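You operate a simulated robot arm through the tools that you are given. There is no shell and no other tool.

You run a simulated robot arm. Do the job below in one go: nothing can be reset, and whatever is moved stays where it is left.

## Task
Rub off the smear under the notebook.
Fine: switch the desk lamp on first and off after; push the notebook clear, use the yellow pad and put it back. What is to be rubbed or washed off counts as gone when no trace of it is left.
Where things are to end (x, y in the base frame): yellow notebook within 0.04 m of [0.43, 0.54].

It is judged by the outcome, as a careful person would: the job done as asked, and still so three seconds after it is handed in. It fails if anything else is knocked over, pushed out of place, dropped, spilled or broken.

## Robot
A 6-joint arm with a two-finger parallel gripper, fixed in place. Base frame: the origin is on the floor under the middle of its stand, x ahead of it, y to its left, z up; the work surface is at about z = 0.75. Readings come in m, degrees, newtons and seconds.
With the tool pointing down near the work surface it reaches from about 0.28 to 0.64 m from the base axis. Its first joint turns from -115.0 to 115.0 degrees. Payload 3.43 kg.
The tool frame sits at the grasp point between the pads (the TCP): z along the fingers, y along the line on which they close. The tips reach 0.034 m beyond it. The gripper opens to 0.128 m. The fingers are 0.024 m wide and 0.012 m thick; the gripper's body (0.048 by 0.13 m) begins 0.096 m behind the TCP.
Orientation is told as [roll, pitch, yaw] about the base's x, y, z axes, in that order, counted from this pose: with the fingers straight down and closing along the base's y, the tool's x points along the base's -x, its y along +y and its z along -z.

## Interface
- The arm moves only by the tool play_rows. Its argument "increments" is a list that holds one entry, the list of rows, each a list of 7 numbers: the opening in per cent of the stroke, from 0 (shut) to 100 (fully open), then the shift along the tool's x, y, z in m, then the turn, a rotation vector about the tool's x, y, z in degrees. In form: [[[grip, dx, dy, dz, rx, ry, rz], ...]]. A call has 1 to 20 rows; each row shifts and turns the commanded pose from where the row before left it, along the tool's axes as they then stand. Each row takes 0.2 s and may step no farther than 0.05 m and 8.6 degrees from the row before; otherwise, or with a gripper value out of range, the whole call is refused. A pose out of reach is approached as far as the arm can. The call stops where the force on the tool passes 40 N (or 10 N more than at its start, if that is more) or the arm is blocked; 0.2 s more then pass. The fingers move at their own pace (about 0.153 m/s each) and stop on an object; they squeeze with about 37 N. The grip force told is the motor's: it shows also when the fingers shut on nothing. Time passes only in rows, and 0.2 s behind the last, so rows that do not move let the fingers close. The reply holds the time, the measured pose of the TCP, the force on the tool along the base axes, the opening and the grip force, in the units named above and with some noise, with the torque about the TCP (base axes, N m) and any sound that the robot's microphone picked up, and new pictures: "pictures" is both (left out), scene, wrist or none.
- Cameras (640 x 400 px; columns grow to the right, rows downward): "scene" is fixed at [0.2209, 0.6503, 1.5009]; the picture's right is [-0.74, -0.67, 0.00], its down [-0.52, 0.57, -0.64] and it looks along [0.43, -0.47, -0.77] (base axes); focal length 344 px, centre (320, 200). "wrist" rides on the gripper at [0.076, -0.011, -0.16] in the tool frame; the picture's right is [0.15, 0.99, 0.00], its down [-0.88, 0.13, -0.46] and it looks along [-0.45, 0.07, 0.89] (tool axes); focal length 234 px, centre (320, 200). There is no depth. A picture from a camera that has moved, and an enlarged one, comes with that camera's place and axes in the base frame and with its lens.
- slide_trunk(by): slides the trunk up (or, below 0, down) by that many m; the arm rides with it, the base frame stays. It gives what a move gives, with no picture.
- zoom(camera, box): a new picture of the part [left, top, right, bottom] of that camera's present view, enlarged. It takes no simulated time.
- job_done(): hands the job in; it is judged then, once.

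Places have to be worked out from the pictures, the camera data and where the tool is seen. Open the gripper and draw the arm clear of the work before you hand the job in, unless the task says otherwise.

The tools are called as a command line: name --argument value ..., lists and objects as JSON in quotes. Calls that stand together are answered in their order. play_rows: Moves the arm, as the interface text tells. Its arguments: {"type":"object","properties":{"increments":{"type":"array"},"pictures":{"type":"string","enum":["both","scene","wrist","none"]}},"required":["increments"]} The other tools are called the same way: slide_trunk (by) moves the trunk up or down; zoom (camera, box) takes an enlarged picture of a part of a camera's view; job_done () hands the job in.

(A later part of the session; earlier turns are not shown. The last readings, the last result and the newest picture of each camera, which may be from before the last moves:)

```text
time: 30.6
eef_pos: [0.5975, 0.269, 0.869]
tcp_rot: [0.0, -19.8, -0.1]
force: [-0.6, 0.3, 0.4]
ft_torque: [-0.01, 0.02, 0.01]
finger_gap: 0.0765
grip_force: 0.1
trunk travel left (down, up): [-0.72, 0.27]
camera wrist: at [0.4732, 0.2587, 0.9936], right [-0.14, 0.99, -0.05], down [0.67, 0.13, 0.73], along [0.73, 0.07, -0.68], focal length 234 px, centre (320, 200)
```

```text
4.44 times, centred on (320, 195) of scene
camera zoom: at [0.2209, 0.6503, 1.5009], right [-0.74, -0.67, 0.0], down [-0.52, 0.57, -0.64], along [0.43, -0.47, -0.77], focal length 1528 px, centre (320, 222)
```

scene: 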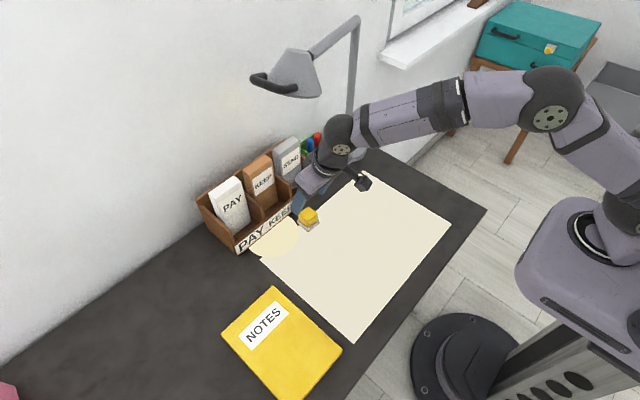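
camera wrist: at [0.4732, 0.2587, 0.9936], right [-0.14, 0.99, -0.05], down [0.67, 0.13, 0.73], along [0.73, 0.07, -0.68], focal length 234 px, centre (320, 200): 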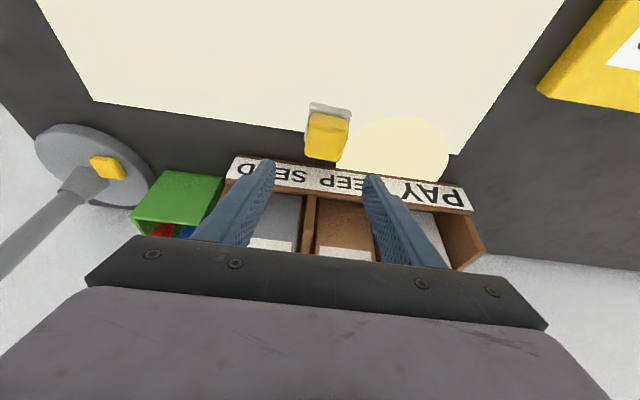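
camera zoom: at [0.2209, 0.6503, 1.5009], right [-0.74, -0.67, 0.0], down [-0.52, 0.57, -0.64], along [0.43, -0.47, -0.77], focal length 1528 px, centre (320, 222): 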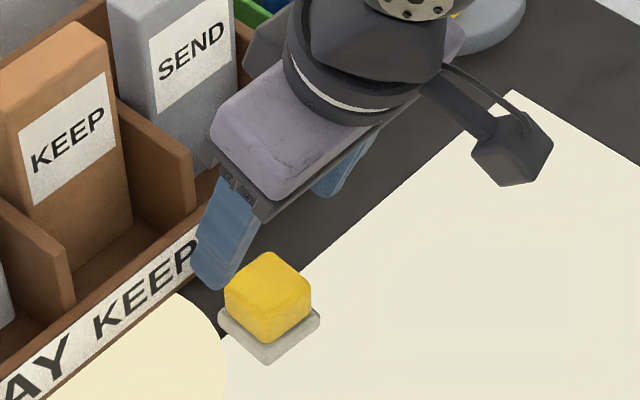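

The pad is at about (0.608, 0.2735), turned roughly −3.5° about vertical. I align the yaw, descend, and close the fingers on its yellow block.

play_rows --increments '[[[60, 0, 0.0045, 0, 1.2, 0, 3.3], [60, 0.0113, 0, 0.0332, 0, 0, 0], [60, 0.0068, 0, 0.02, 0, 0, 0], [60, 0.0045, 0, 0.0132, 0, 0, 0], [60, 0, 0, 0, 0, 0, 0]]]' --pictures "both"

zoom --camera "wrist" --box '[240, 110, 420, 260]'

zoom --camera "scene" --box '[260, 150, 380, 240]'

```text
time: 31.8
eef_pos: [0.5999, 0.2745, 0.7979]
tcp_rot: [-0.1, -19.9, -3.6]
force: [0.2, -0.3, -0.3]
ft_torque: [0.0, 0.01, 0.03]
finger_gap: 0.0771
grip_force: 0.1
trunk travel left (down, up): [-0.72, 0.27]
camera wrist: at [0.4746, 0.2719, 0.9232], right [-0.07, 1.0, -0.05], down [0.68, 0.09, 0.73], along [0.73, 0.02, -0.68], focal length 234 px, centre (320, 200)
```

scene: 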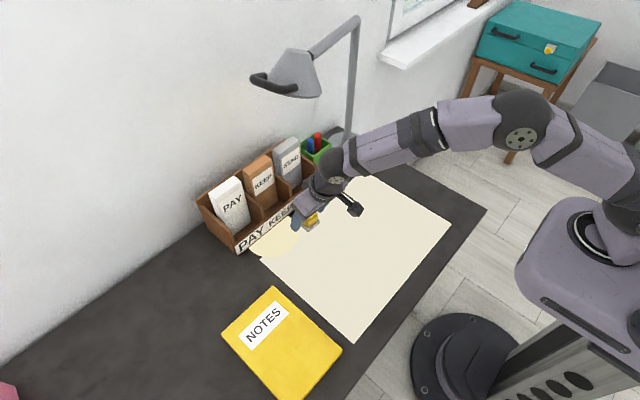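
wrist: 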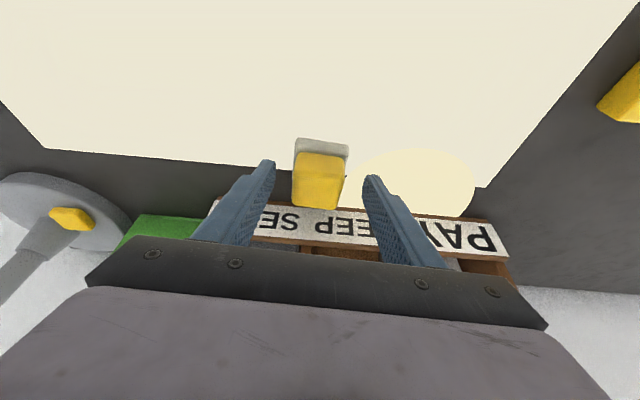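

```text
2.67 times, centred on (330, 185) of wrist
camera zoom: at [0.4746, 0.2719, 0.9232], right [-0.07, 1.0, -0.05], down [0.68, 0.09, 0.73], along [0.73, 0.02, -0.68], focal length 624 px, centre (293, 240)
```

zoom: 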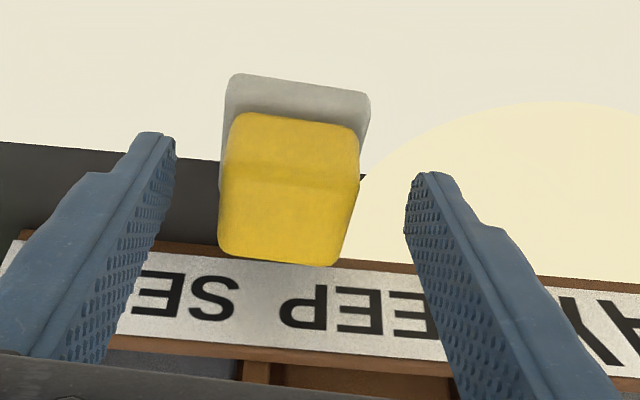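

```text
4.44 times, centred on (320, 195) of scene
camera zoom: at [0.2209, 0.6503, 1.5009], right [-0.74, -0.67, 0.0], down [-0.52, 0.57, -0.64], along [0.43, -0.47, -0.77], focal length 1528 px, centre (320, 222)
```

zoom: 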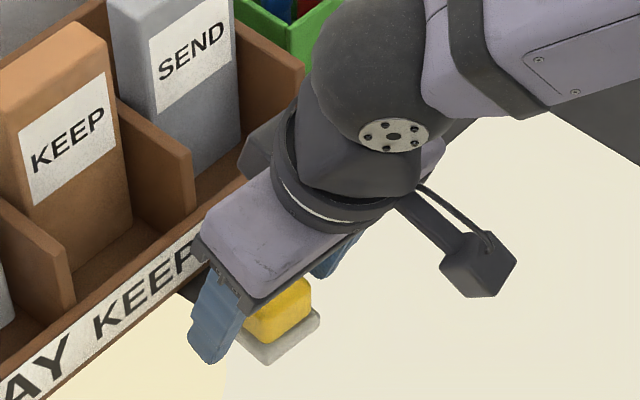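

The fingers straddle the block, centred. I close the grip and wait for it to settle.

play_rows --increments '[[[0, 0, 0, 0, 0, 0, 0], [0, 0, 0, 0, 0, 0, 0], [0, 0, 0, 0, 0, 0, 0]]]' --pictures "both"

zoom --camera "wrist" --box '[240, 110, 420, 260]'

```text
time: 32.6
eef_pos: [0.6007, 0.2744, 0.7994]
tcp_rot: [0.0, -19.9, -3.6]
force: [0.2, -0.8, -0.1]
ft_torque: [0.0, 0.03, 0.02]
finger_gap: 0.0429
grip_force: 36.6
trunk travel left (down, up): [-0.72, 0.27]
camera wrist: at [0.4746, 0.272, 0.9234], right [-0.07, 1.0, -0.05], down [0.68, 0.09, 0.73], along [0.73, 0.02, -0.68], focal length 234 px, centre (320, 200)
```

scene: 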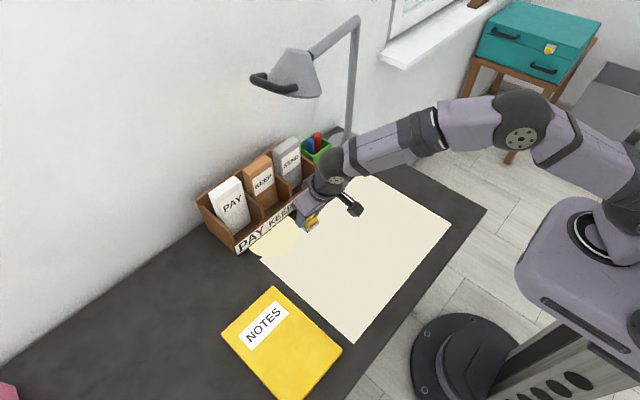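
wrist: 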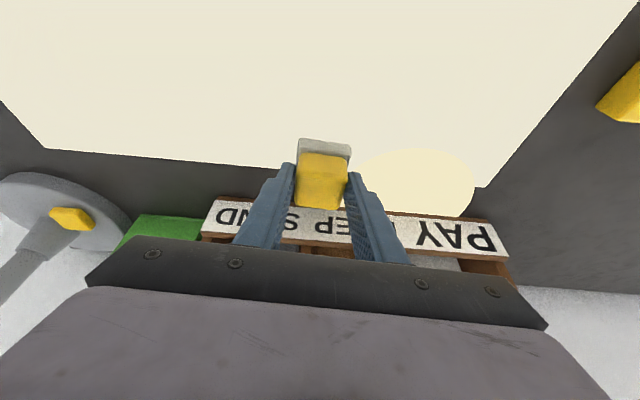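

```text
2.67 times, centred on (330, 185) of wrist
camera zoom: at [0.4746, 0.272, 0.9234], right [-0.07, 1.0, -0.05], down [0.68, 0.09, 0.73], along [0.73, 0.02, -0.68], focal length 624 px, centre (293, 240)
```

zoom: 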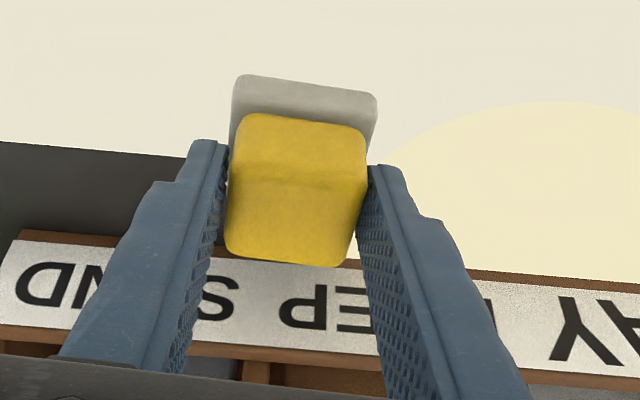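

The gap reads 0.043 m with full grip force. I zoom closer to make sure the fingers hold the yellow block, not the felt rim.

zoom --camera "wrist" --box '[275, 130, 375, 220]'

zoom --camera "scene" --box '[280, 190, 350, 240]'

```text
4.44 times, centred on (325, 175) of wrist
camera zoom: at [0.4746, 0.272, 0.9234], right [-0.07, 1.0, -0.05], down [0.68, 0.09, 0.73], along [0.73, 0.02, -0.68], focal length 1041 px, centre (298, 311)
```

zoom: 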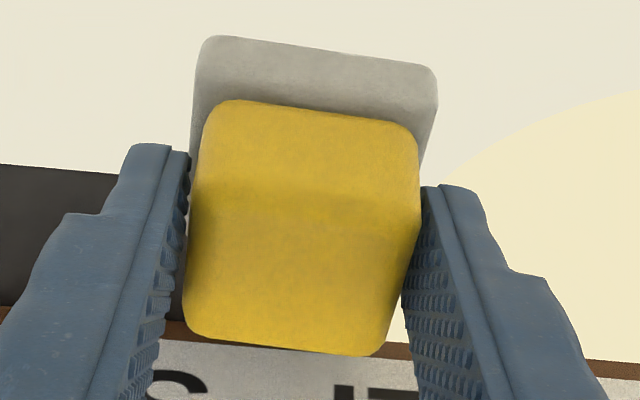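

```text
8.00 times, centred on (315, 215) of scene
camera zoom: at [0.2209, 0.6503, 1.5009], right [-0.74, -0.67, 0.0], down [-0.52, 0.57, -0.64], along [0.43, -0.47, -0.77], focal length 2750 px, centre (360, 80)
```

zoom: 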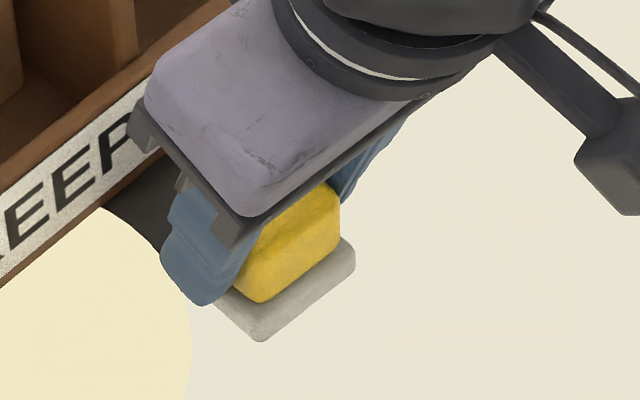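

The grip looks sound on the yellow block. I lift 3 cm and move toward the former notebook area, then check that the pad comes along level.

play_rows --increments '[[[0, -0.00513, 0, -0.0141, 0, 0, 0], [0, -0.00513, 0, -0.0141, 0, 0, 0], [0, 0.0282, 0.006, -0.01026, 0, 0, 0], [0, 0.0282, 0.006, -0.01026, 0, 0, 0], [0, 0.0282, 0.006, -0.01026, 0, 0, 0], [0, 0, 0, 0, 0, 0, 0]]]' --pictures "both"

zoom --camera "scene" --box '[280, 180, 400, 260]'

zoom --camera "wrist" --box '[220, 110, 420, 260]'

```text
time: 34.0
eef_pos: [0.5108, 0.2979, 0.8296]
tcp_rot: [0.0, -19.9, -3.6]
force: [-0.1, 0.2, -0.1]
ft_torque: [0.01, 0.02, 0.01]
finger_gap: 0.0432
grip_force: 37.4
trunk travel left (down, up): [-0.72, 0.27]
camera wrist: at [0.3852, 0.2954, 0.9543], right [-0.07, 1.0, -0.05], down [0.68, 0.09, 0.73], along [0.73, 0.02, -0.68], focal length 234 px, centre (320, 200)
```

scene: 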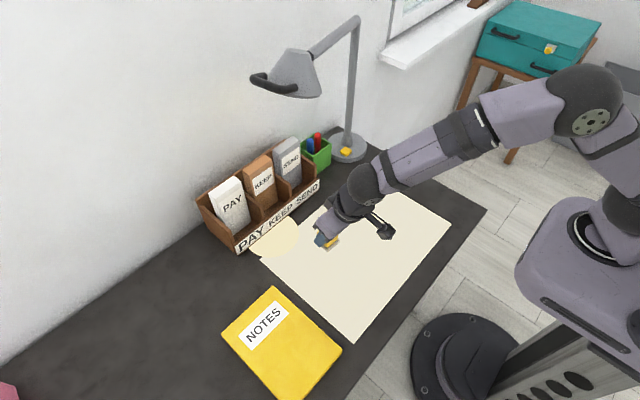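
wrist: 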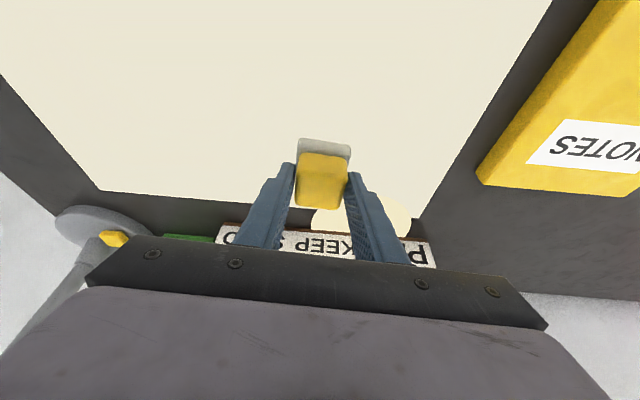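

```text
5.00 times, centred on (340, 220) of scene
camera zoom: at [0.2209, 0.6503, 1.5009], right [-0.74, -0.67, 0.0], down [-0.52, 0.57, -0.64], along [0.43, -0.47, -0.77], focal length 1719 px, centre (220, 100)
```

zoom: 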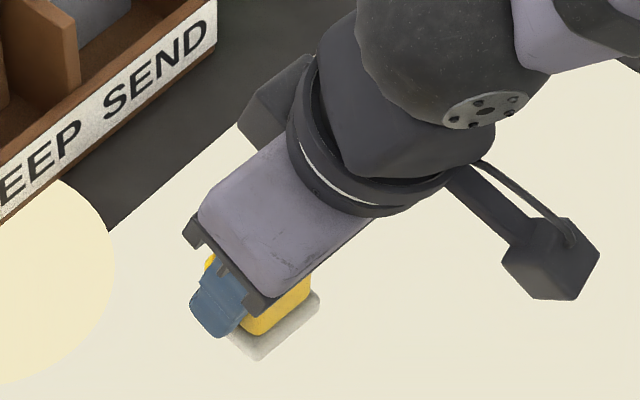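

```text
2.67 times, centred on (320, 185) of wrist
camera zoom: at [0.3852, 0.2954, 0.9543], right [-0.07, 1.0, -0.05], down [0.68, 0.09, 0.73], along [0.73, 0.02, -0.68], focal length 624 px, centre (320, 240)
```

zoom: 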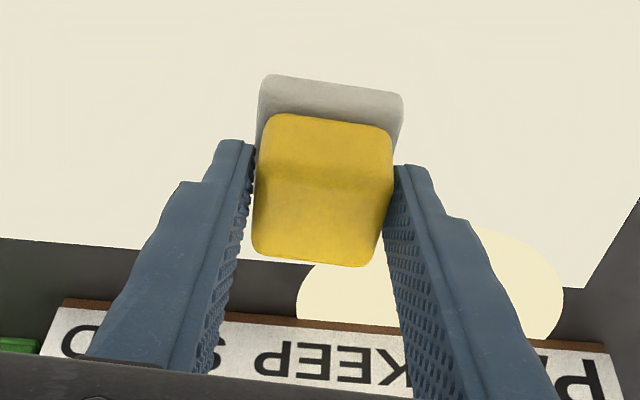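

The pad is held level and firmly. I lower it onto the paper near pad centre (0.525, 0.30), going gently to find contact.

play_rows --increments '[[[0, 0.0035, 0.0034, 0.0263, 0, 0, 0], [0, 0.00103, 0, 0.00282, 0, 0, 0], [0, 0, 0, 0, 0, 0, 0]]]' --pictures "none"

play_rows --increments '[[[0, 0.00068, 0, 0.00188, 0, 0, 0], [0, 0, 0, 0, 0, 0, 0]]]' --pictures "none"

play_rows --increments '[[[0, 0.00034, 0, 0.00094, 0, 0, 0], [0, 0, 0, 0, 0, 0, 0]]]' --pictures "both"

```text
time: 34.8
eef_pos: [0.5165, 0.3002, 0.8012]
tcp_rot: [0.0, -19.9, -3.6]
force: [-0.8, -0.5, -0.8]
ft_torque: [0.01, -0.01, 0.02]
finger_gap: 0.043
grip_force: 37.1
trunk travel left (down, up): [-0.72, 0.27]
```

```text
time: 35.4
eef_pos: [0.5184, 0.2999, 0.7983]
tcp_rot: [-0.1, -19.8, -3.6]
force: [-0.8, 0.0, 1.1]
ft_torque: [-0.02, 0.03, -0.04]
finger_gap: 0.0429
grip_force: 37.3
trunk travel left (down, up): [-0.72, 0.27]
```

```text
time: 36.0
eef_pos: [0.5171, 0.3001, 0.7978]
tcp_rot: [0.1, -19.9, -3.6]
force: [0.3, -0.7, 5.4]
ft_torque: [-0.07, 0.07, 0.0]
finger_gap: 0.0428
grip_force: 36.8
trunk travel left (down, up): [-0.72, 0.27]
camera wrist: at [0.3915, 0.2984, 0.923], right [-0.07, 1.0, -0.05], down [0.68, 0.09, 0.73], along [0.73, 0.02, -0.68], focal length 234 px, centre (320, 200)
```

scene: 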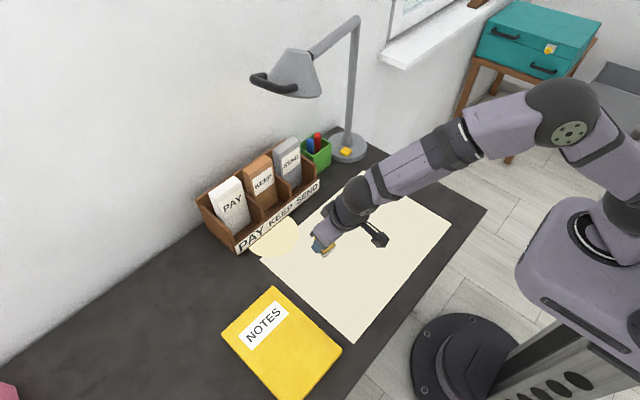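
wrist: 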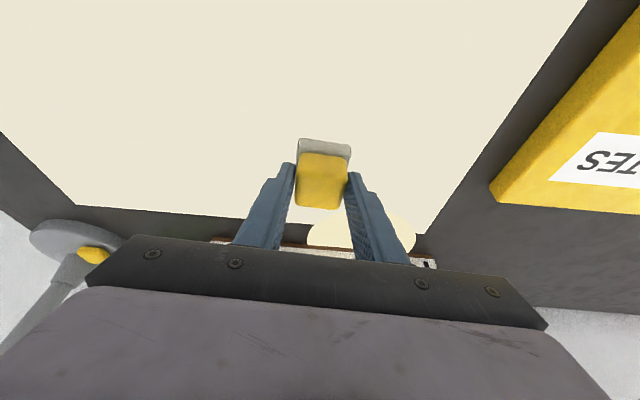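

Contact is at TCP z ≈ 0.798; pressing about 1 mm more gives ~5 N. I add a little more pressure and make the first stroke toward −x, watching the force.

play_rows --increments '[[[0, 0.00034, 0, 0.00094, 0, 0, 0], [0, 0.01876, -0.00122, -0.006826, 0, 0, 0], [0, 0.01876, -0.00122, -0.006826, 0, 0, 0], [0, 0.01876, -0.00122, -0.006826, 0, 0, 0], [0, 0.01876, -0.00122, -0.006826, 0, 0, 0], [0, 0, 0, 0, 0, 0, 0]]]' --pictures "none"

play_rows --increments '[[[0, 0.01876, -0.00122, -0.006826, 0, 0, 0], [0, 0.01876, -0.00122, -0.006826, 0, 0, 0], [0, 0.01876, -0.00122, -0.006826, 0, 0, 0], [0, 0.01876, -0.00122, -0.006826, 0, 0, 0], [0, 0.01876, -0.00122, -0.006826, 0, 0, 0], [0, 0, 0, 0, 0, 0, 0]]]' --pictures "both"

```text
time: 37.4
eef_pos: [0.4375, 0.3024, 0.7984]
tcp_rot: [0.3, -20.1, -3.8]
force: [8.3, 1.4, 24.6]
ft_torque: [-0.25, -0.23, 0.02]
finger_gap: 0.0429
grip_force: 36.9
trunk travel left (down, up): [-0.72, 0.27]
```

```text
time: 38.8
eef_pos: [0.3379, 0.3025, 0.7983]
tcp_rot: [0.4, -20.1, -3.8]
force: [11.2, -1.3, 31.9]
ft_torque: [-0.31, -0.46, 0.05]
finger_gap: 0.043
grip_force: 36.6
trunk travel left (down, up): [-0.72, 0.27]
camera wrist: at [0.2116, 0.2993, 0.9223], right [-0.07, 1.0, -0.04], down [0.68, 0.08, 0.73], along [0.73, 0.02, -0.68], focal length 234 px, centre (320, 200)
```

scene: 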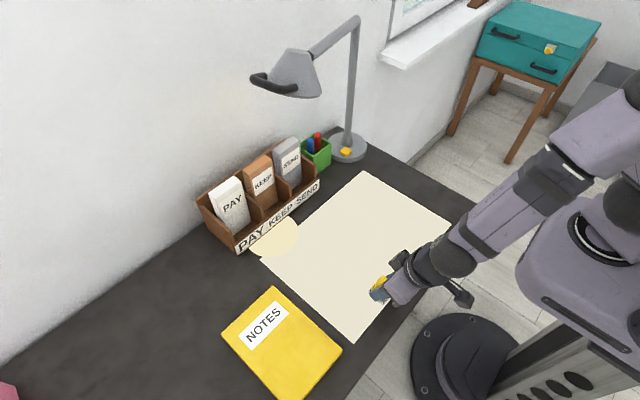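
wrist: 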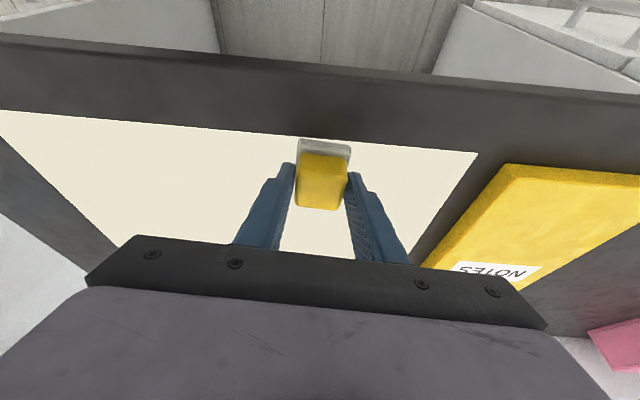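

The force built up to ~32 N, more than needed. I ease off about 0.8 mm, shift to the next lane (+0.024 m in y) and check.

play_rows --increments '[[[0, -0.00027, 0, -0.00075, 0, 0, 0], [0, 0.00069, 0.012, -0.00025, 0, 0, 0], [0, 0.00069, 0.012, -0.00025, 0, 0, 0], [0, -0.01876, 0.00122, 0.006826, 0, 0, 0], [0, -0.01876, 0.00122, 0.006826, 0, 0, 0], [0, 0, 0, 0, 0, 0, 0]]]' --pictures "none"

```text
time: 40.2
eef_pos: [0.3748, 0.3268, 0.7992]
tcp_rot: [0.2, -20.1, -3.6]
force: [-8.9, 3.0, 19.9]
ft_torque: [0.05, 0.38, 0.0]
finger_gap: 0.0429
grip_force: 36.9
trunk travel left (down, up): [-0.72, 0.27]
```

About 20 N normal force with smooth sliding, good. I continue this lane back toward +x.

play_rows --increments '[[[0, -0.01876, 0.00122, 0.006826, 0, 0, 0], [0, -0.01876, 0.00122, 0.006826, 0, 0, 0], [0, -0.01876, 0.00122, 0.006826, 0, 0, 0], [0, -0.01876, 0.00122, 0.006826, 0, 0, 0], [0, -0.01876, 0.00122, 0.006826, 0, 0, 0], [0, -0.01876, 0.00122, 0.006826, 0, 0, 0], [0, -0.01876, 0.00122, 0.006826, 0, 0, 0], [0, 0, 0, 0, 0, 0, 0]]]' --pictures "both"

zoom --camera "wrist" --box '[100, 0, 520, 210]'

```text
time: 42.0
eef_pos: [0.5176, 0.3251, 0.7978]
tcp_rot: [0.0, -20.0, -3.6]
force: [-3.0, 0.5, 8.5]
ft_torque: [0.02, -0.04, 0.02]
finger_gap: 0.0429
grip_force: 36.7
trunk travel left (down, up): [-0.72, 0.27]
camera wrist: at [0.3914, 0.322, 0.9225], right [-0.07, 1.0, -0.05], down [0.68, 0.09, 0.73], along [0.73, 0.02, -0.68], focal length 234 px, centre (320, 200)
```

scene: 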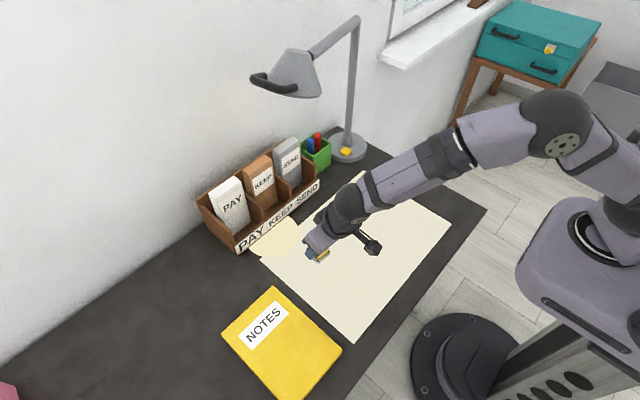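
wrist: 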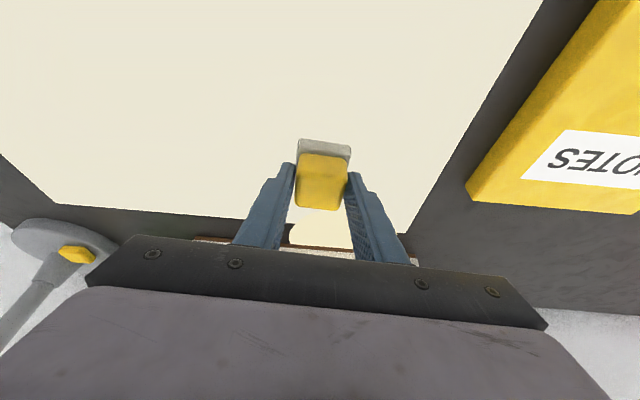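

```text
1.52 times, centred on (310, 105) of wrist
camera zoom: at [0.3914, 0.322, 0.9225], right [-0.07, 1.0, -0.05], down [0.68, 0.09, 0.73], along [0.73, 0.02, -0.68], focal length 357 px, centre (335, 345)
```

zoom: 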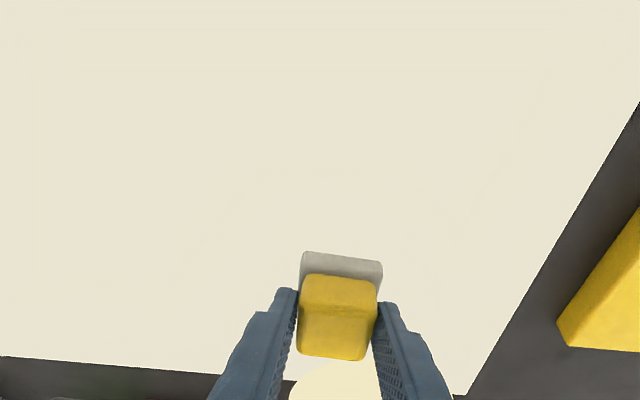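

Next two lanes at y ≈ 0.349 and 0.373 (TCP), out and back.

play_rows --increments '[[[0, 0.00138, 0.024, -0.0005, 0, 0, 0], [0, 0.01876, -0.00122, -0.006826, 0, 0, 0], [0, 0.01876, -0.00122, -0.006826, 0, 0, 0], [0, 0.01876, -0.00122, -0.006826, 0, 0, 0], [0, 0.01876, -0.00122, -0.006826, 0, 0, 0], [0, 0.01876, -0.00122, -0.006826, 0, 0, 0], [0, 0.01876, -0.00122, -0.006826, 0, 0, 0], [0, 0.01876, -0.00122, -0.006826, 0, 0, 0], [0, 0.01876, -0.00122, -0.006826, 0, 0, 0], [0, 0.01876, -0.00122, -0.006826, 0, 0, 0], [0, 0.00138, 0.024, -0.0005, 0, 0, 0]]]' --pictures "none"

play_rows --increments '[[[0, -0.01876, 0.00122, 0.006826, 0, 0, 0], [0, -0.01876, 0.00122, 0.006826, 0, 0, 0], [0, -0.01876, 0.00122, 0.006826, 0, 0, 0], [0, -0.01876, 0.00122, 0.006826, 0, 0, 0], [0, -0.01876, 0.00122, 0.006826, 0, 0, 0], [0, -0.01876, 0.00122, 0.006826, 0, 0, 0], [0, -0.01876, 0.00122, 0.006826, 0, 0, 0], [0, -0.01876, 0.00122, 0.006826, 0, 0, 0], [0, -0.01876, 0.00122, 0.006826, 0, 0, 0], [0, 0, 0, 0, 0, 0, 0]]]' --pictures "both"

```text
time: 44.4
eef_pos: [0.3368, 0.3714, 0.7973]
tcp_rot: [-0.2, -19.9, -3.7]
force: [-0.3, -5.9, 14.7]
ft_torque: [-0.13, -0.19, -0.15]
finger_gap: 0.043
grip_force: 36.8
trunk travel left (down, up): [-0.72, 0.27]
```

```text
time: 46.6
eef_pos: [0.5172, 0.373, 0.7994]
tcp_rot: [0.0, -19.9, -3.6]
force: [-1.9, 0.4, 6.2]
ft_torque: [-0.03, 0.06, 0.02]
finger_gap: 0.0429
grip_force: 37.4
trunk travel left (down, up): [-0.72, 0.27]
camera wrist: at [0.3924, 0.3703, 0.9222], right [-0.07, 1.0, -0.05], down [0.68, 0.09, 0.73], along [0.73, 0.02, -0.68], focal length 234 px, centre (320, 200)
```

scene: 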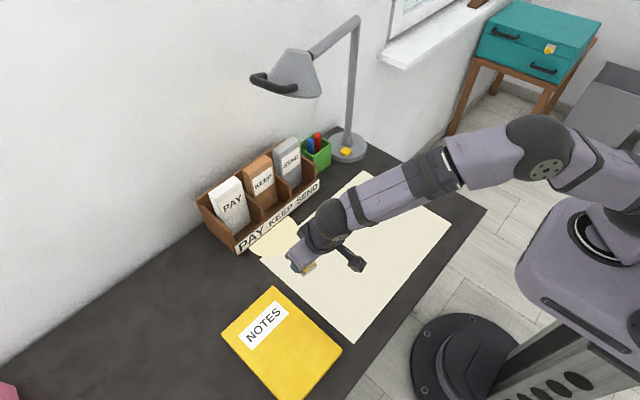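
wrist: 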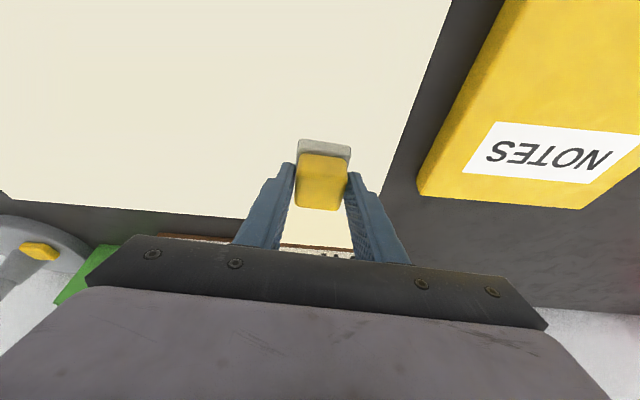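

Next lanes at TCP y ≈ 0.399 and 0.424 (keeping the finger a few mm clear of the notebook edge at y ≈ 0.464), with a touch more pressure.

play_rows --increments '[[[0, 0.00165, 0.026, -0.00015, 0, 0, 0], [0, 0.01876, -0.00122, -0.006826, 0, 0, 0], [0, 0.01876, -0.00122, -0.006826, 0, 0, 0], [0, 0.01876, -0.00122, -0.006826, 0, 0, 0], [0, 0.01876, -0.00122, -0.006826, 0, 0, 0], [0, 0.01876, -0.00122, -0.006826, 0, 0, 0], [0, 0.01876, -0.00122, -0.006826, 0, 0, 0], [0, 0.01876, -0.00122, -0.006826, 0, 0, 0], [0, 0.01876, -0.00122, -0.006826, 0, 0, 0], [0, 0.01876, -0.00122, -0.006826, 0, 0, 0], [0, 0, 0, 0, 0, 0, 0]]]' --pictures "both"

```text
time: 49.0
eef_pos: [0.3361, 0.3979, 0.7973]
tcp_rot: [0.1, -19.9, -3.7]
force: [3.8, 0.6, 12.3]
ft_torque: [-0.08, -0.2, 0.03]
finger_gap: 0.043
grip_force: 37.8
trunk travel left (down, up): [-0.72, 0.27]
camera wrist: at [0.2104, 0.3966, 0.9221], right [-0.07, 1.0, -0.05], down [0.68, 0.09, 0.73], along [0.73, 0.02, -0.68], focal length 234 px, centre (320, 200)
```

scene: 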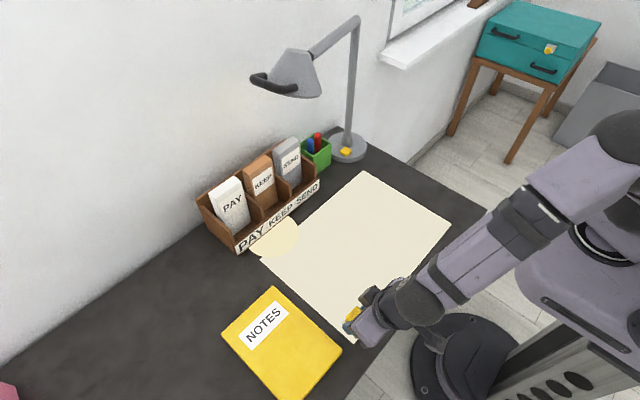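
wrist: 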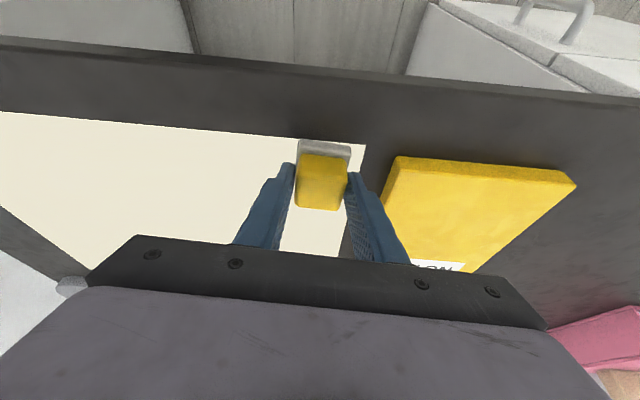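

Clearance to the notebook is still about 3 cm here. I shift to TCP y ≈ 0.422 and stroke back toward +x.

play_rows --increments '[[[0, 0.00138, 0.024, -0.0005, 0, 0, 0], [0, -0.01876, 0.00122, 0.006826, 0, 0, 0], [0, -0.01876, 0.00122, 0.006826, 0, 0, 0], [0, -0.01876, 0.00122, 0.006826, 0, 0, 0], [0, -0.01876, 0.00122, 0.006826, 0, 0, 0], [0, -0.01876, 0.00122, 0.006826, 0, 0, 0], [0, -0.01876, 0.00122, 0.006826, 0, 0, 0], [0, -0.01876, 0.00122, 0.006826, 0, 0, 0], [0, -0.01876, 0.00122, 0.006826, 0, 0, 0], [0, -0.01876, 0.00122, 0.006826, 0, 0, 0], [0, 0, 0, 0, 0, 0, 0]]]' --pictures "both"

```text
time: 51.4
eef_pos: [0.5173, 0.4227, 0.7972]
tcp_rot: [0.1, -20.1, -3.6]
force: [-3.7, 0.6, 9.0]
ft_torque: [-0.01, 0.17, 0.02]
finger_gap: 0.0428
grip_force: 36.7
trunk travel left (down, up): [-0.72, 0.27]
camera wrist: at [0.391, 0.4197, 0.9219], right [-0.08, 1.0, -0.05], down [0.68, 0.09, 0.73], along [0.73, 0.02, -0.68], focal length 234 px, centre (320, 200)
```

scene: 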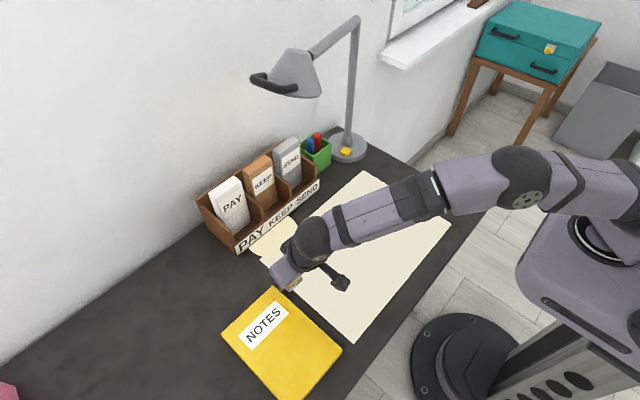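
wrist: 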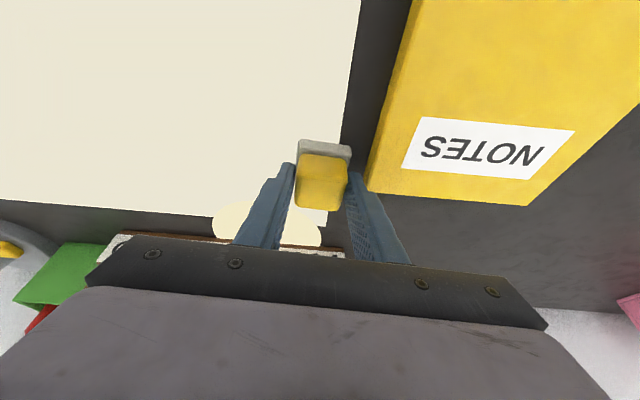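

One full pass done. For a thorough second pass I crosshatch with strokes along y, starting from x ≈ 0.517 with slightly more pressure.

play_rows --increments '[[[0, 0.0002, 0, 0.00056, 0, 0, 0], [0, -0.00118, -0.02046, 0.00043, 0, 0, 0], [0, -0.00118, -0.02046, 0.00043, 0, 0, 0], [0, -0.00118, -0.02046, 0.00043, 0, 0, 0], [0, -0.00118, -0.02046, 0.00043, 0, 0, 0], [0, -0.00118, -0.02046, 0.00043, 0, 0, 0], [0, -0.00118, -0.02046, 0.00043, 0, 0, 0], [0, 0.0241, -0.00157, -0.00877, 0, 0, 0], [0, 0.00118, 0.02046, -0.00043, 0, 0, 0], [0, 0.00118, 0.02046, -0.00043, 0, 0, 0], [0, 0.00118, 0.02046, -0.00043, 0, 0, 0], [0, 0.00118, 0.02046, -0.00043, 0, 0, 0], [0, 0.00118, 0.02046, -0.00043, 0, 0, 0], [0, 0.00118, 0.02046, -0.00043, 0, 0, 0]]]' --pictures "none"

play_rows --increments '[[[0, 0.0241, -0.00157, -0.00877, 0, 0, 0], [0, -0.00118, -0.02046, 0.00043, 0, 0, 0], [0, -0.00118, -0.02046, 0.00043, 0, 0, 0], [0, -0.00118, -0.02046, 0.00043, 0, 0, 0], [0, -0.00118, -0.02046, 0.00043, 0, 0, 0], [0, -0.00118, -0.02046, 0.00043, 0, 0, 0], [0, -0.00118, -0.02046, 0.00043, 0, 0, 0], [0, 0.0241, -0.00157, -0.00877, 0, 0, 0], [0, 0.00118, 0.02046, -0.00043, 0, 0, 0], [0, 0.00118, 0.02046, -0.00043, 0, 0, 0], [0, 0.00118, 0.02046, -0.00043, 0, 0, 0], [0, 0.00118, 0.02046, -0.00043, 0, 0, 0], [0, 0.00118, 0.02046, -0.00043, 0, 0, 0], [0, 0.00118, 0.02046, -0.00043, 0, 0, 0]]]' --pictures "both"

```text
time: 54.4
eef_pos: [0.4906, 0.4218, 0.7972]
tcp_rot: [0.1, -20.0, -3.6]
force: [0.4, -5.2, 12.5]
ft_torque: [-0.22, -0.14, 0.0]
finger_gap: 0.0428
grip_force: 36.6
trunk travel left (down, up): [-0.72, 0.27]
```

```text
time: 57.4
eef_pos: [0.4401, 0.4224, 0.7958]
tcp_rot: [0.1, -19.9, -3.6]
force: [0.1, -2.8, 9.3]
ft_torque: [-0.21, -0.08, -0.06]
finger_gap: 0.0428
grip_force: 37.1
trunk travel left (down, up): [-0.72, 0.27]
camera wrist: at [0.3144, 0.4195, 0.9218], right [-0.07, 1.0, -0.05], down [0.68, 0.09, 0.73], along [0.73, 0.02, -0.68], focal length 234 px, centre (320, 200)
```

scene: 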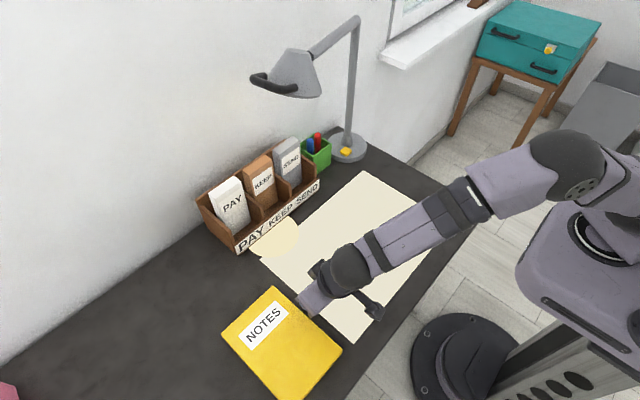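
wrist: 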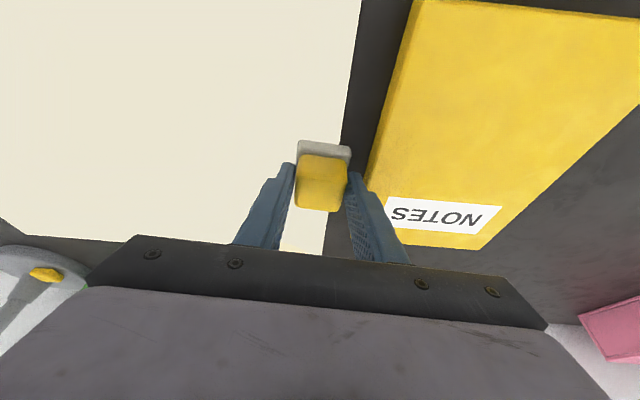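

Forces are steady around 10 N and the notebook hasn't been touched. I continue the crosshatch toward the front edge.

play_rows --increments '[[[0, 0.0241, -0.00157, -0.00877, 0, 0, 0], [0, -0.00118, -0.02046, 0.00043, 0, 0, 0], [0, -0.00118, -0.02046, 0.00043, 0, 0, 0], [0, -0.00118, -0.02046, 0.00043, 0, 0, 0], [0, -0.00118, -0.02046, 0.00043, 0, 0, 0], [0, -0.00118, -0.02046, 0.00043, 0, 0, 0], [0, -0.00118, -0.02046, 0.00043, 0, 0, 0], [0, 0.0241, -0.00157, -0.00877, 0, 0, 0], [0, 0.00118, 0.02046, -0.00043, 0, 0, 0], [0, 0.00118, 0.02046, -0.00043, 0, 0, 0], [0, 0.00118, 0.02046, -0.00043, 0, 0, 0], [0, 0.00118, 0.02046, -0.00043, 0, 0, 0], [0, 0.00118, 0.02046, -0.00043, 0, 0, 0], [0, 0.00118, 0.02046, -0.00043, 0, 0, 0]]]' --pictures "none"

play_rows --increments '[[[0, 0.0241, -0.00157, -0.00877, 0, 0, 0], [0, -0.00118, -0.02046, 0.00043, 0, 0, 0], [0, -0.00118, -0.02046, 0.00043, 0, 0, 0], [0, -0.00118, -0.02046, 0.00043, 0, 0, 0], [0, -0.00118, -0.02046, 0.00043, 0, 0, 0], [0, -0.00118, -0.02046, 0.00043, 0, 0, 0], [0, -0.00118, -0.02046, 0.00043, 0, 0, 0], [0, 0.0241, -0.00157, -0.00877, 0, 0, 0], [0, 0.00118, 0.02046, -0.00043, 0, 0, 0], [0, 0.00118, 0.02046, -0.00043, 0, 0, 0], [0, 0.00118, 0.02046, -0.00043, 0, 0, 0], [0, 0.00118, 0.02046, -0.00043, 0, 0, 0], [0, 0.00118, 0.02046, -0.00043, 0, 0, 0], [0, 0.00118, 0.02046, -0.00043, 0, 0, 0]]]' --pictures "both"

```text
time: 60.4
eef_pos: [0.389, 0.4226, 0.7982]
tcp_rot: [0.0, -19.9, -3.6]
force: [0.4, -1.1, 6.4]
ft_torque: [-0.11, -0.07, -0.03]
finger_gap: 0.0434
grip_force: 37.3
trunk travel left (down, up): [-0.72, 0.27]
```

```text
time: 63.4
eef_pos: [0.3366, 0.4235, 0.797]
tcp_rot: [0.0, -20.0, -3.6]
force: [1.2, 0.6, 0.6]
ft_torque: [0.0, 0.0, -0.01]
finger_gap: 0.0431
grip_force: 36.8
trunk travel left (down, up): [-0.72, 0.27]
camera wrist: at [0.212, 0.421, 0.9217], right [-0.08, 1.0, -0.05], down [0.68, 0.09, 0.73], along [0.73, 0.02, -0.68], focal length 234 px, centre (320, 200)
```

scene: 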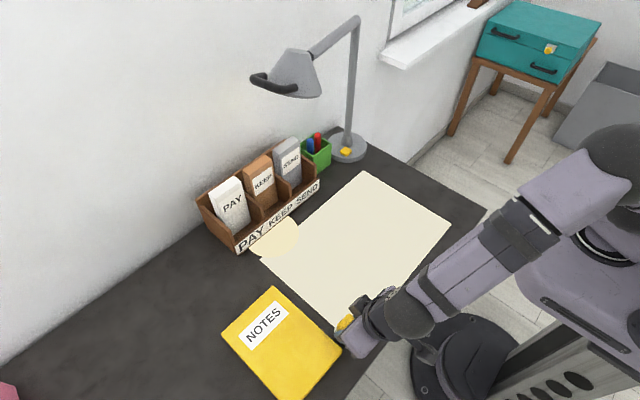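
wrist: 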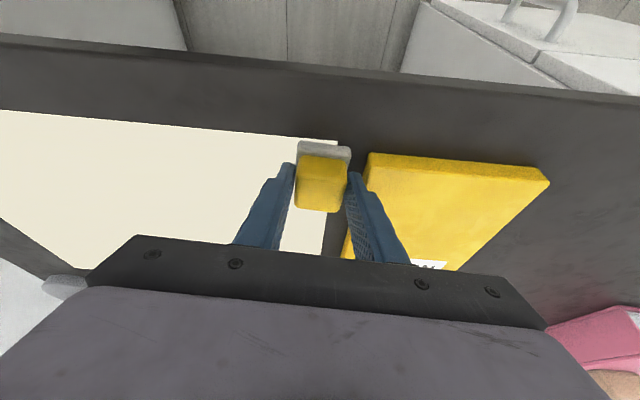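

Force has faded to ~0 at this corner, so I press ~1.5 mm more and make a third pass along x, moving lane by lane back toward smaller y.

play_rows --increments '[[[0, 0.0005, 0, 0.0014, 0, 0, 0], [0, 0, 0, 0, 0, 0, 0], [0, -0.01876, 0.00122, 0.006826, 0, 0, 0], [0, -0.01876, 0.00122, 0.006826, 0, 0, 0], [0, 0, 0, 0, 0, 0, 0]]]' --pictures "none"

```text
time: 64.6
eef_pos: [0.3764, 0.4234, 0.7975]
tcp_rot: [0.1, -20.0, -3.7]
force: [-6.0, 1.6, 11.9]
ft_torque: [-0.04, 0.22, 0.01]
finger_gap: 0.0428
grip_force: 37.6
trunk travel left (down, up): [-0.72, 0.27]
```

About 12 N now. I go back over the front corner and then run the lanes.

play_rows --increments '[[[0, 0.01876, -0.00122, -0.006826, 0, 0, 0], [0, 0.01876, -0.00122, -0.006826, 0, 0, 0], [0, -0.01876, 0.00122, 0.006826, 0, 0, 0], [0, -0.01876, 0.00122, 0.006826, 0, 0, 0], [0, -0.01876, 0.00122, 0.006826, 0, 0, 0], [0, -0.01876, 0.00122, 0.006826, 0, 0, 0], [0, -0.01876, 0.00122, 0.006826, 0, 0, 0], [0, -0.01876, 0.00122, 0.006826, 0, 0, 0], [0, -0.01876, 0.00122, 0.006826, 0, 0, 0], [0, -0.01876, 0.00122, 0.006826, 0, 0, 0], [0, -0.01876, 0.00122, 0.006826, 0, 0, 0]]]' --pictures "none"

play_rows --increments '[[[0, -0.00138, -0.024, 0.0005, 0, 0, 0], [0, 0.01876, -0.00122, -0.006826, 0, 0, 0], [0, 0.01876, -0.00122, -0.006826, 0, 0, 0], [0, 0.01876, -0.00122, -0.006826, 0, 0, 0], [0, 0.01876, -0.00122, -0.006826, 0, 0, 0], [0, 0.01876, -0.00122, -0.006826, 0, 0, 0], [0, 0.01876, -0.00122, -0.006826, 0, 0, 0], [0, 0.01876, -0.00122, -0.006826, 0, 0, 0], [0, 0.01876, -0.00122, -0.006826, 0, 0, 0], [0, 0.01876, -0.00122, -0.006826, 0, 0, 0]]]' --pictures "none"

play_rows --increments '[[[0, -0.00138, -0.024, 0.0005, 0, 0, 0], [0, -0.01876, 0.00122, 0.006826, 0, 0, 0], [0, -0.01876, 0.00122, 0.006826, 0, 0, 0], [0, -0.01876, 0.00122, 0.006826, 0, 0, 0], [0, -0.01876, 0.00122, 0.006826, 0, 0, 0], [0, -0.01876, 0.00122, 0.006826, 0, 0, 0], [0, -0.01876, 0.00122, 0.006826, 0, 0, 0], [0, -0.01876, 0.00122, 0.006826, 0, 0, 0], [0, -0.01876, 0.00122, 0.006826, 0, 0, 0], [0, -0.01876, 0.00122, 0.006826, 0, 0, 0]]]' --pictures "both"

```text
time: 67.0
eef_pos: [0.5184, 0.4218, 0.798]
tcp_rot: [0.0, -20.0, -3.6]
force: [-2.6, 0.1, 8.1]
ft_torque: [0.05, -0.03, -0.01]
finger_gap: 0.0432
grip_force: 37.3
trunk travel left (down, up): [-0.72, 0.27]
```

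```text
time: 69.2
eef_pos: [0.3378, 0.4, 0.7981]
tcp_rot: [0.3, -20.0, -3.7]
force: [6.7, 0.1, 19.7]
ft_torque: [-0.17, -0.32, 0.05]
finger_gap: 0.0429
grip_force: 37.4
trunk travel left (down, up): [-0.72, 0.27]
```

```text
time: 71.4
eef_pos: [0.5164, 0.3744, 0.7955]
tcp_rot: [0.0, -20.0, -3.6]
force: [-2.6, -1.5, 10.4]
ft_torque: [-0.01, 0.01, -0.02]
finger_gap: 0.0428
grip_force: 37.4
trunk travel left (down, up): [-0.72, 0.27]
camera wrist: at [0.3913, 0.3721, 0.9209], right [-0.08, 1.0, -0.05], down [0.68, 0.09, 0.73], along [0.73, 0.02, -0.68], focal length 234 px, centre (320, 200)
```

scene: 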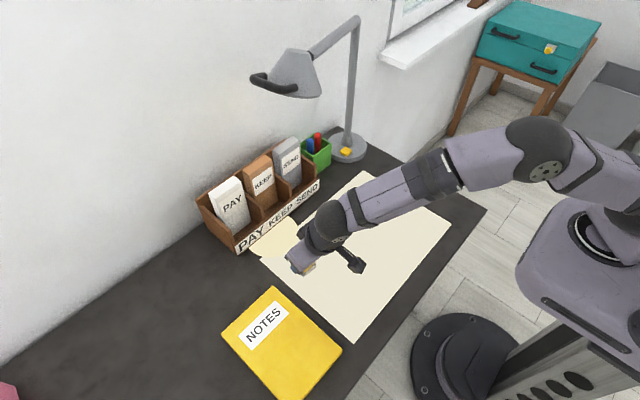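
wrist: 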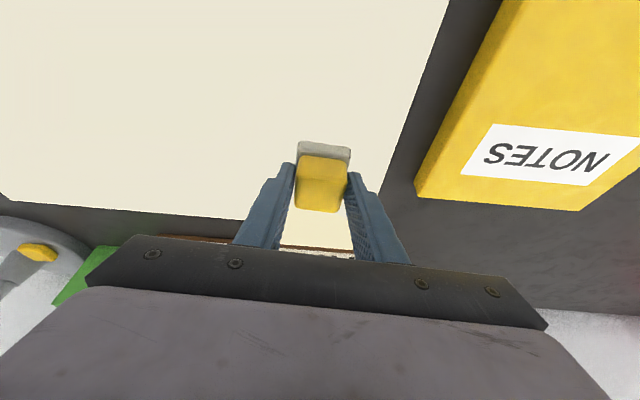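

Pressure is good throughout (8–20 N). Three more lanes down to y ≈ 0.30 complete this third pass.

play_rows --increments '[[[0, -0.00138, -0.024, 0.0005, 0, 0, 0], [0, 0.01876, -0.00122, -0.006826, 0, 0, 0], [0, 0.01876, -0.00122, -0.006826, 0, 0, 0], [0, 0.01876, -0.00122, -0.006826, 0, 0, 0], [0, 0.01876, -0.00122, -0.006826, 0, 0, 0], [0, 0.01876, -0.00122, -0.006826, 0, 0, 0], [0, 0.01876, -0.00122, -0.006826, 0, 0, 0], [0, 0.01876, -0.00122, -0.006826, 0, 0, 0], [0, 0.01876, -0.00122, -0.006826, 0, 0, 0], [0, 0.01876, -0.00122, -0.006826, 0, 0, 0]]]' --pictures "none"

play_rows --increments '[[[0, -0.00138, -0.024, 0.0005, 0, 0, 0], [0, -0.01876, 0.00122, 0.006826, 0, 0, 0], [0, -0.01876, 0.00122, 0.006826, 0, 0, 0], [0, -0.01876, 0.00122, 0.006826, 0, 0, 0], [0, -0.01876, 0.00122, 0.006826, 0, 0, 0], [0, -0.01876, 0.00122, 0.006826, 0, 0, 0], [0, -0.01876, 0.00122, 0.006826, 0, 0, 0], [0, -0.01876, 0.00122, 0.006826, 0, 0, 0], [0, -0.01876, 0.00122, 0.006826, 0, 0, 0], [0, -0.01876, 0.00122, 0.006826, 0, 0, 0]]]' --pictures "none"

play_rows --increments '[[[0, -0.00138, -0.024, 0.0005, 0, 0, 0], [0, 0.01876, -0.00122, -0.006826, 0, 0, 0], [0, 0.01876, -0.00122, -0.006826, 0, 0, 0], [0, 0.01876, -0.00122, -0.006826, 0, 0, 0], [0, 0.01876, -0.00122, -0.006826, 0, 0, 0], [0, 0.01876, -0.00122, -0.006826, 0, 0, 0], [0, 0.01876, -0.00122, -0.006826, 0, 0, 0], [0, 0.01876, -0.00122, -0.006826, 0, 0, 0], [0, 0.01876, -0.00122, -0.006826, 0, 0, 0], [0, 0.01876, -0.00122, -0.006826, 0, 0, 0]]]' --pictures "both"

```text
time: 73.6
eef_pos: [0.3366, 0.3506, 0.7964]
tcp_rot: [0.1, -20.0, -3.7]
force: [6.3, 0.1, 21.0]
ft_torque: [-0.17, -0.36, 0.05]
finger_gap: 0.0428
grip_force: 37.2
trunk travel left (down, up): [-0.72, 0.27]
```

```text
time: 75.8
eef_pos: [0.5165, 0.3254, 0.7956]
tcp_rot: [0.0, -20.0, -3.7]
force: [-3.4, 0.3, 10.2]
ft_torque: [0.0, -0.03, -0.04]
finger_gap: 0.0428
grip_force: 37.0
trunk travel left (down, up): [-0.72, 0.27]
```

```text
time: 78.0
eef_pos: [0.3374, 0.3014, 0.796]
tcp_rot: [0.1, -20.0, -3.6]
force: [5.7, 0.1, 19.1]
ft_torque: [-0.04, -0.29, 0.02]
finger_gap: 0.0432
grip_force: 37.0
trunk travel left (down, up): [-0.72, 0.27]
camera wrist: at [0.2112, 0.2996, 0.9204], right [-0.07, 1.0, -0.05], down [0.68, 0.09, 0.73], along [0.73, 0.02, -0.68], focal length 234 px, centre (320, 200)
```

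scene: 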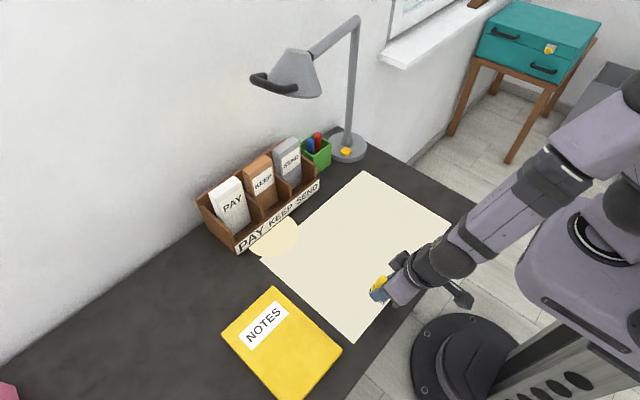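
wrist: 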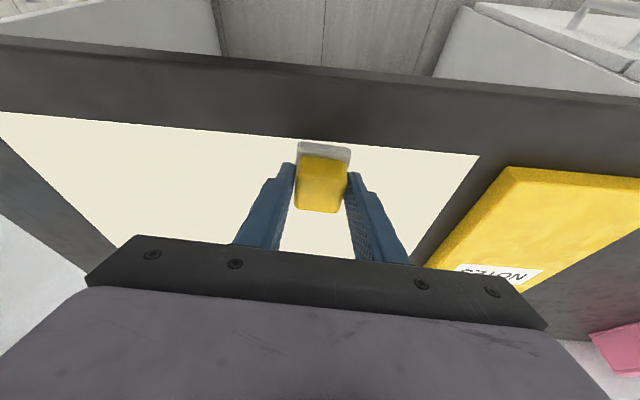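

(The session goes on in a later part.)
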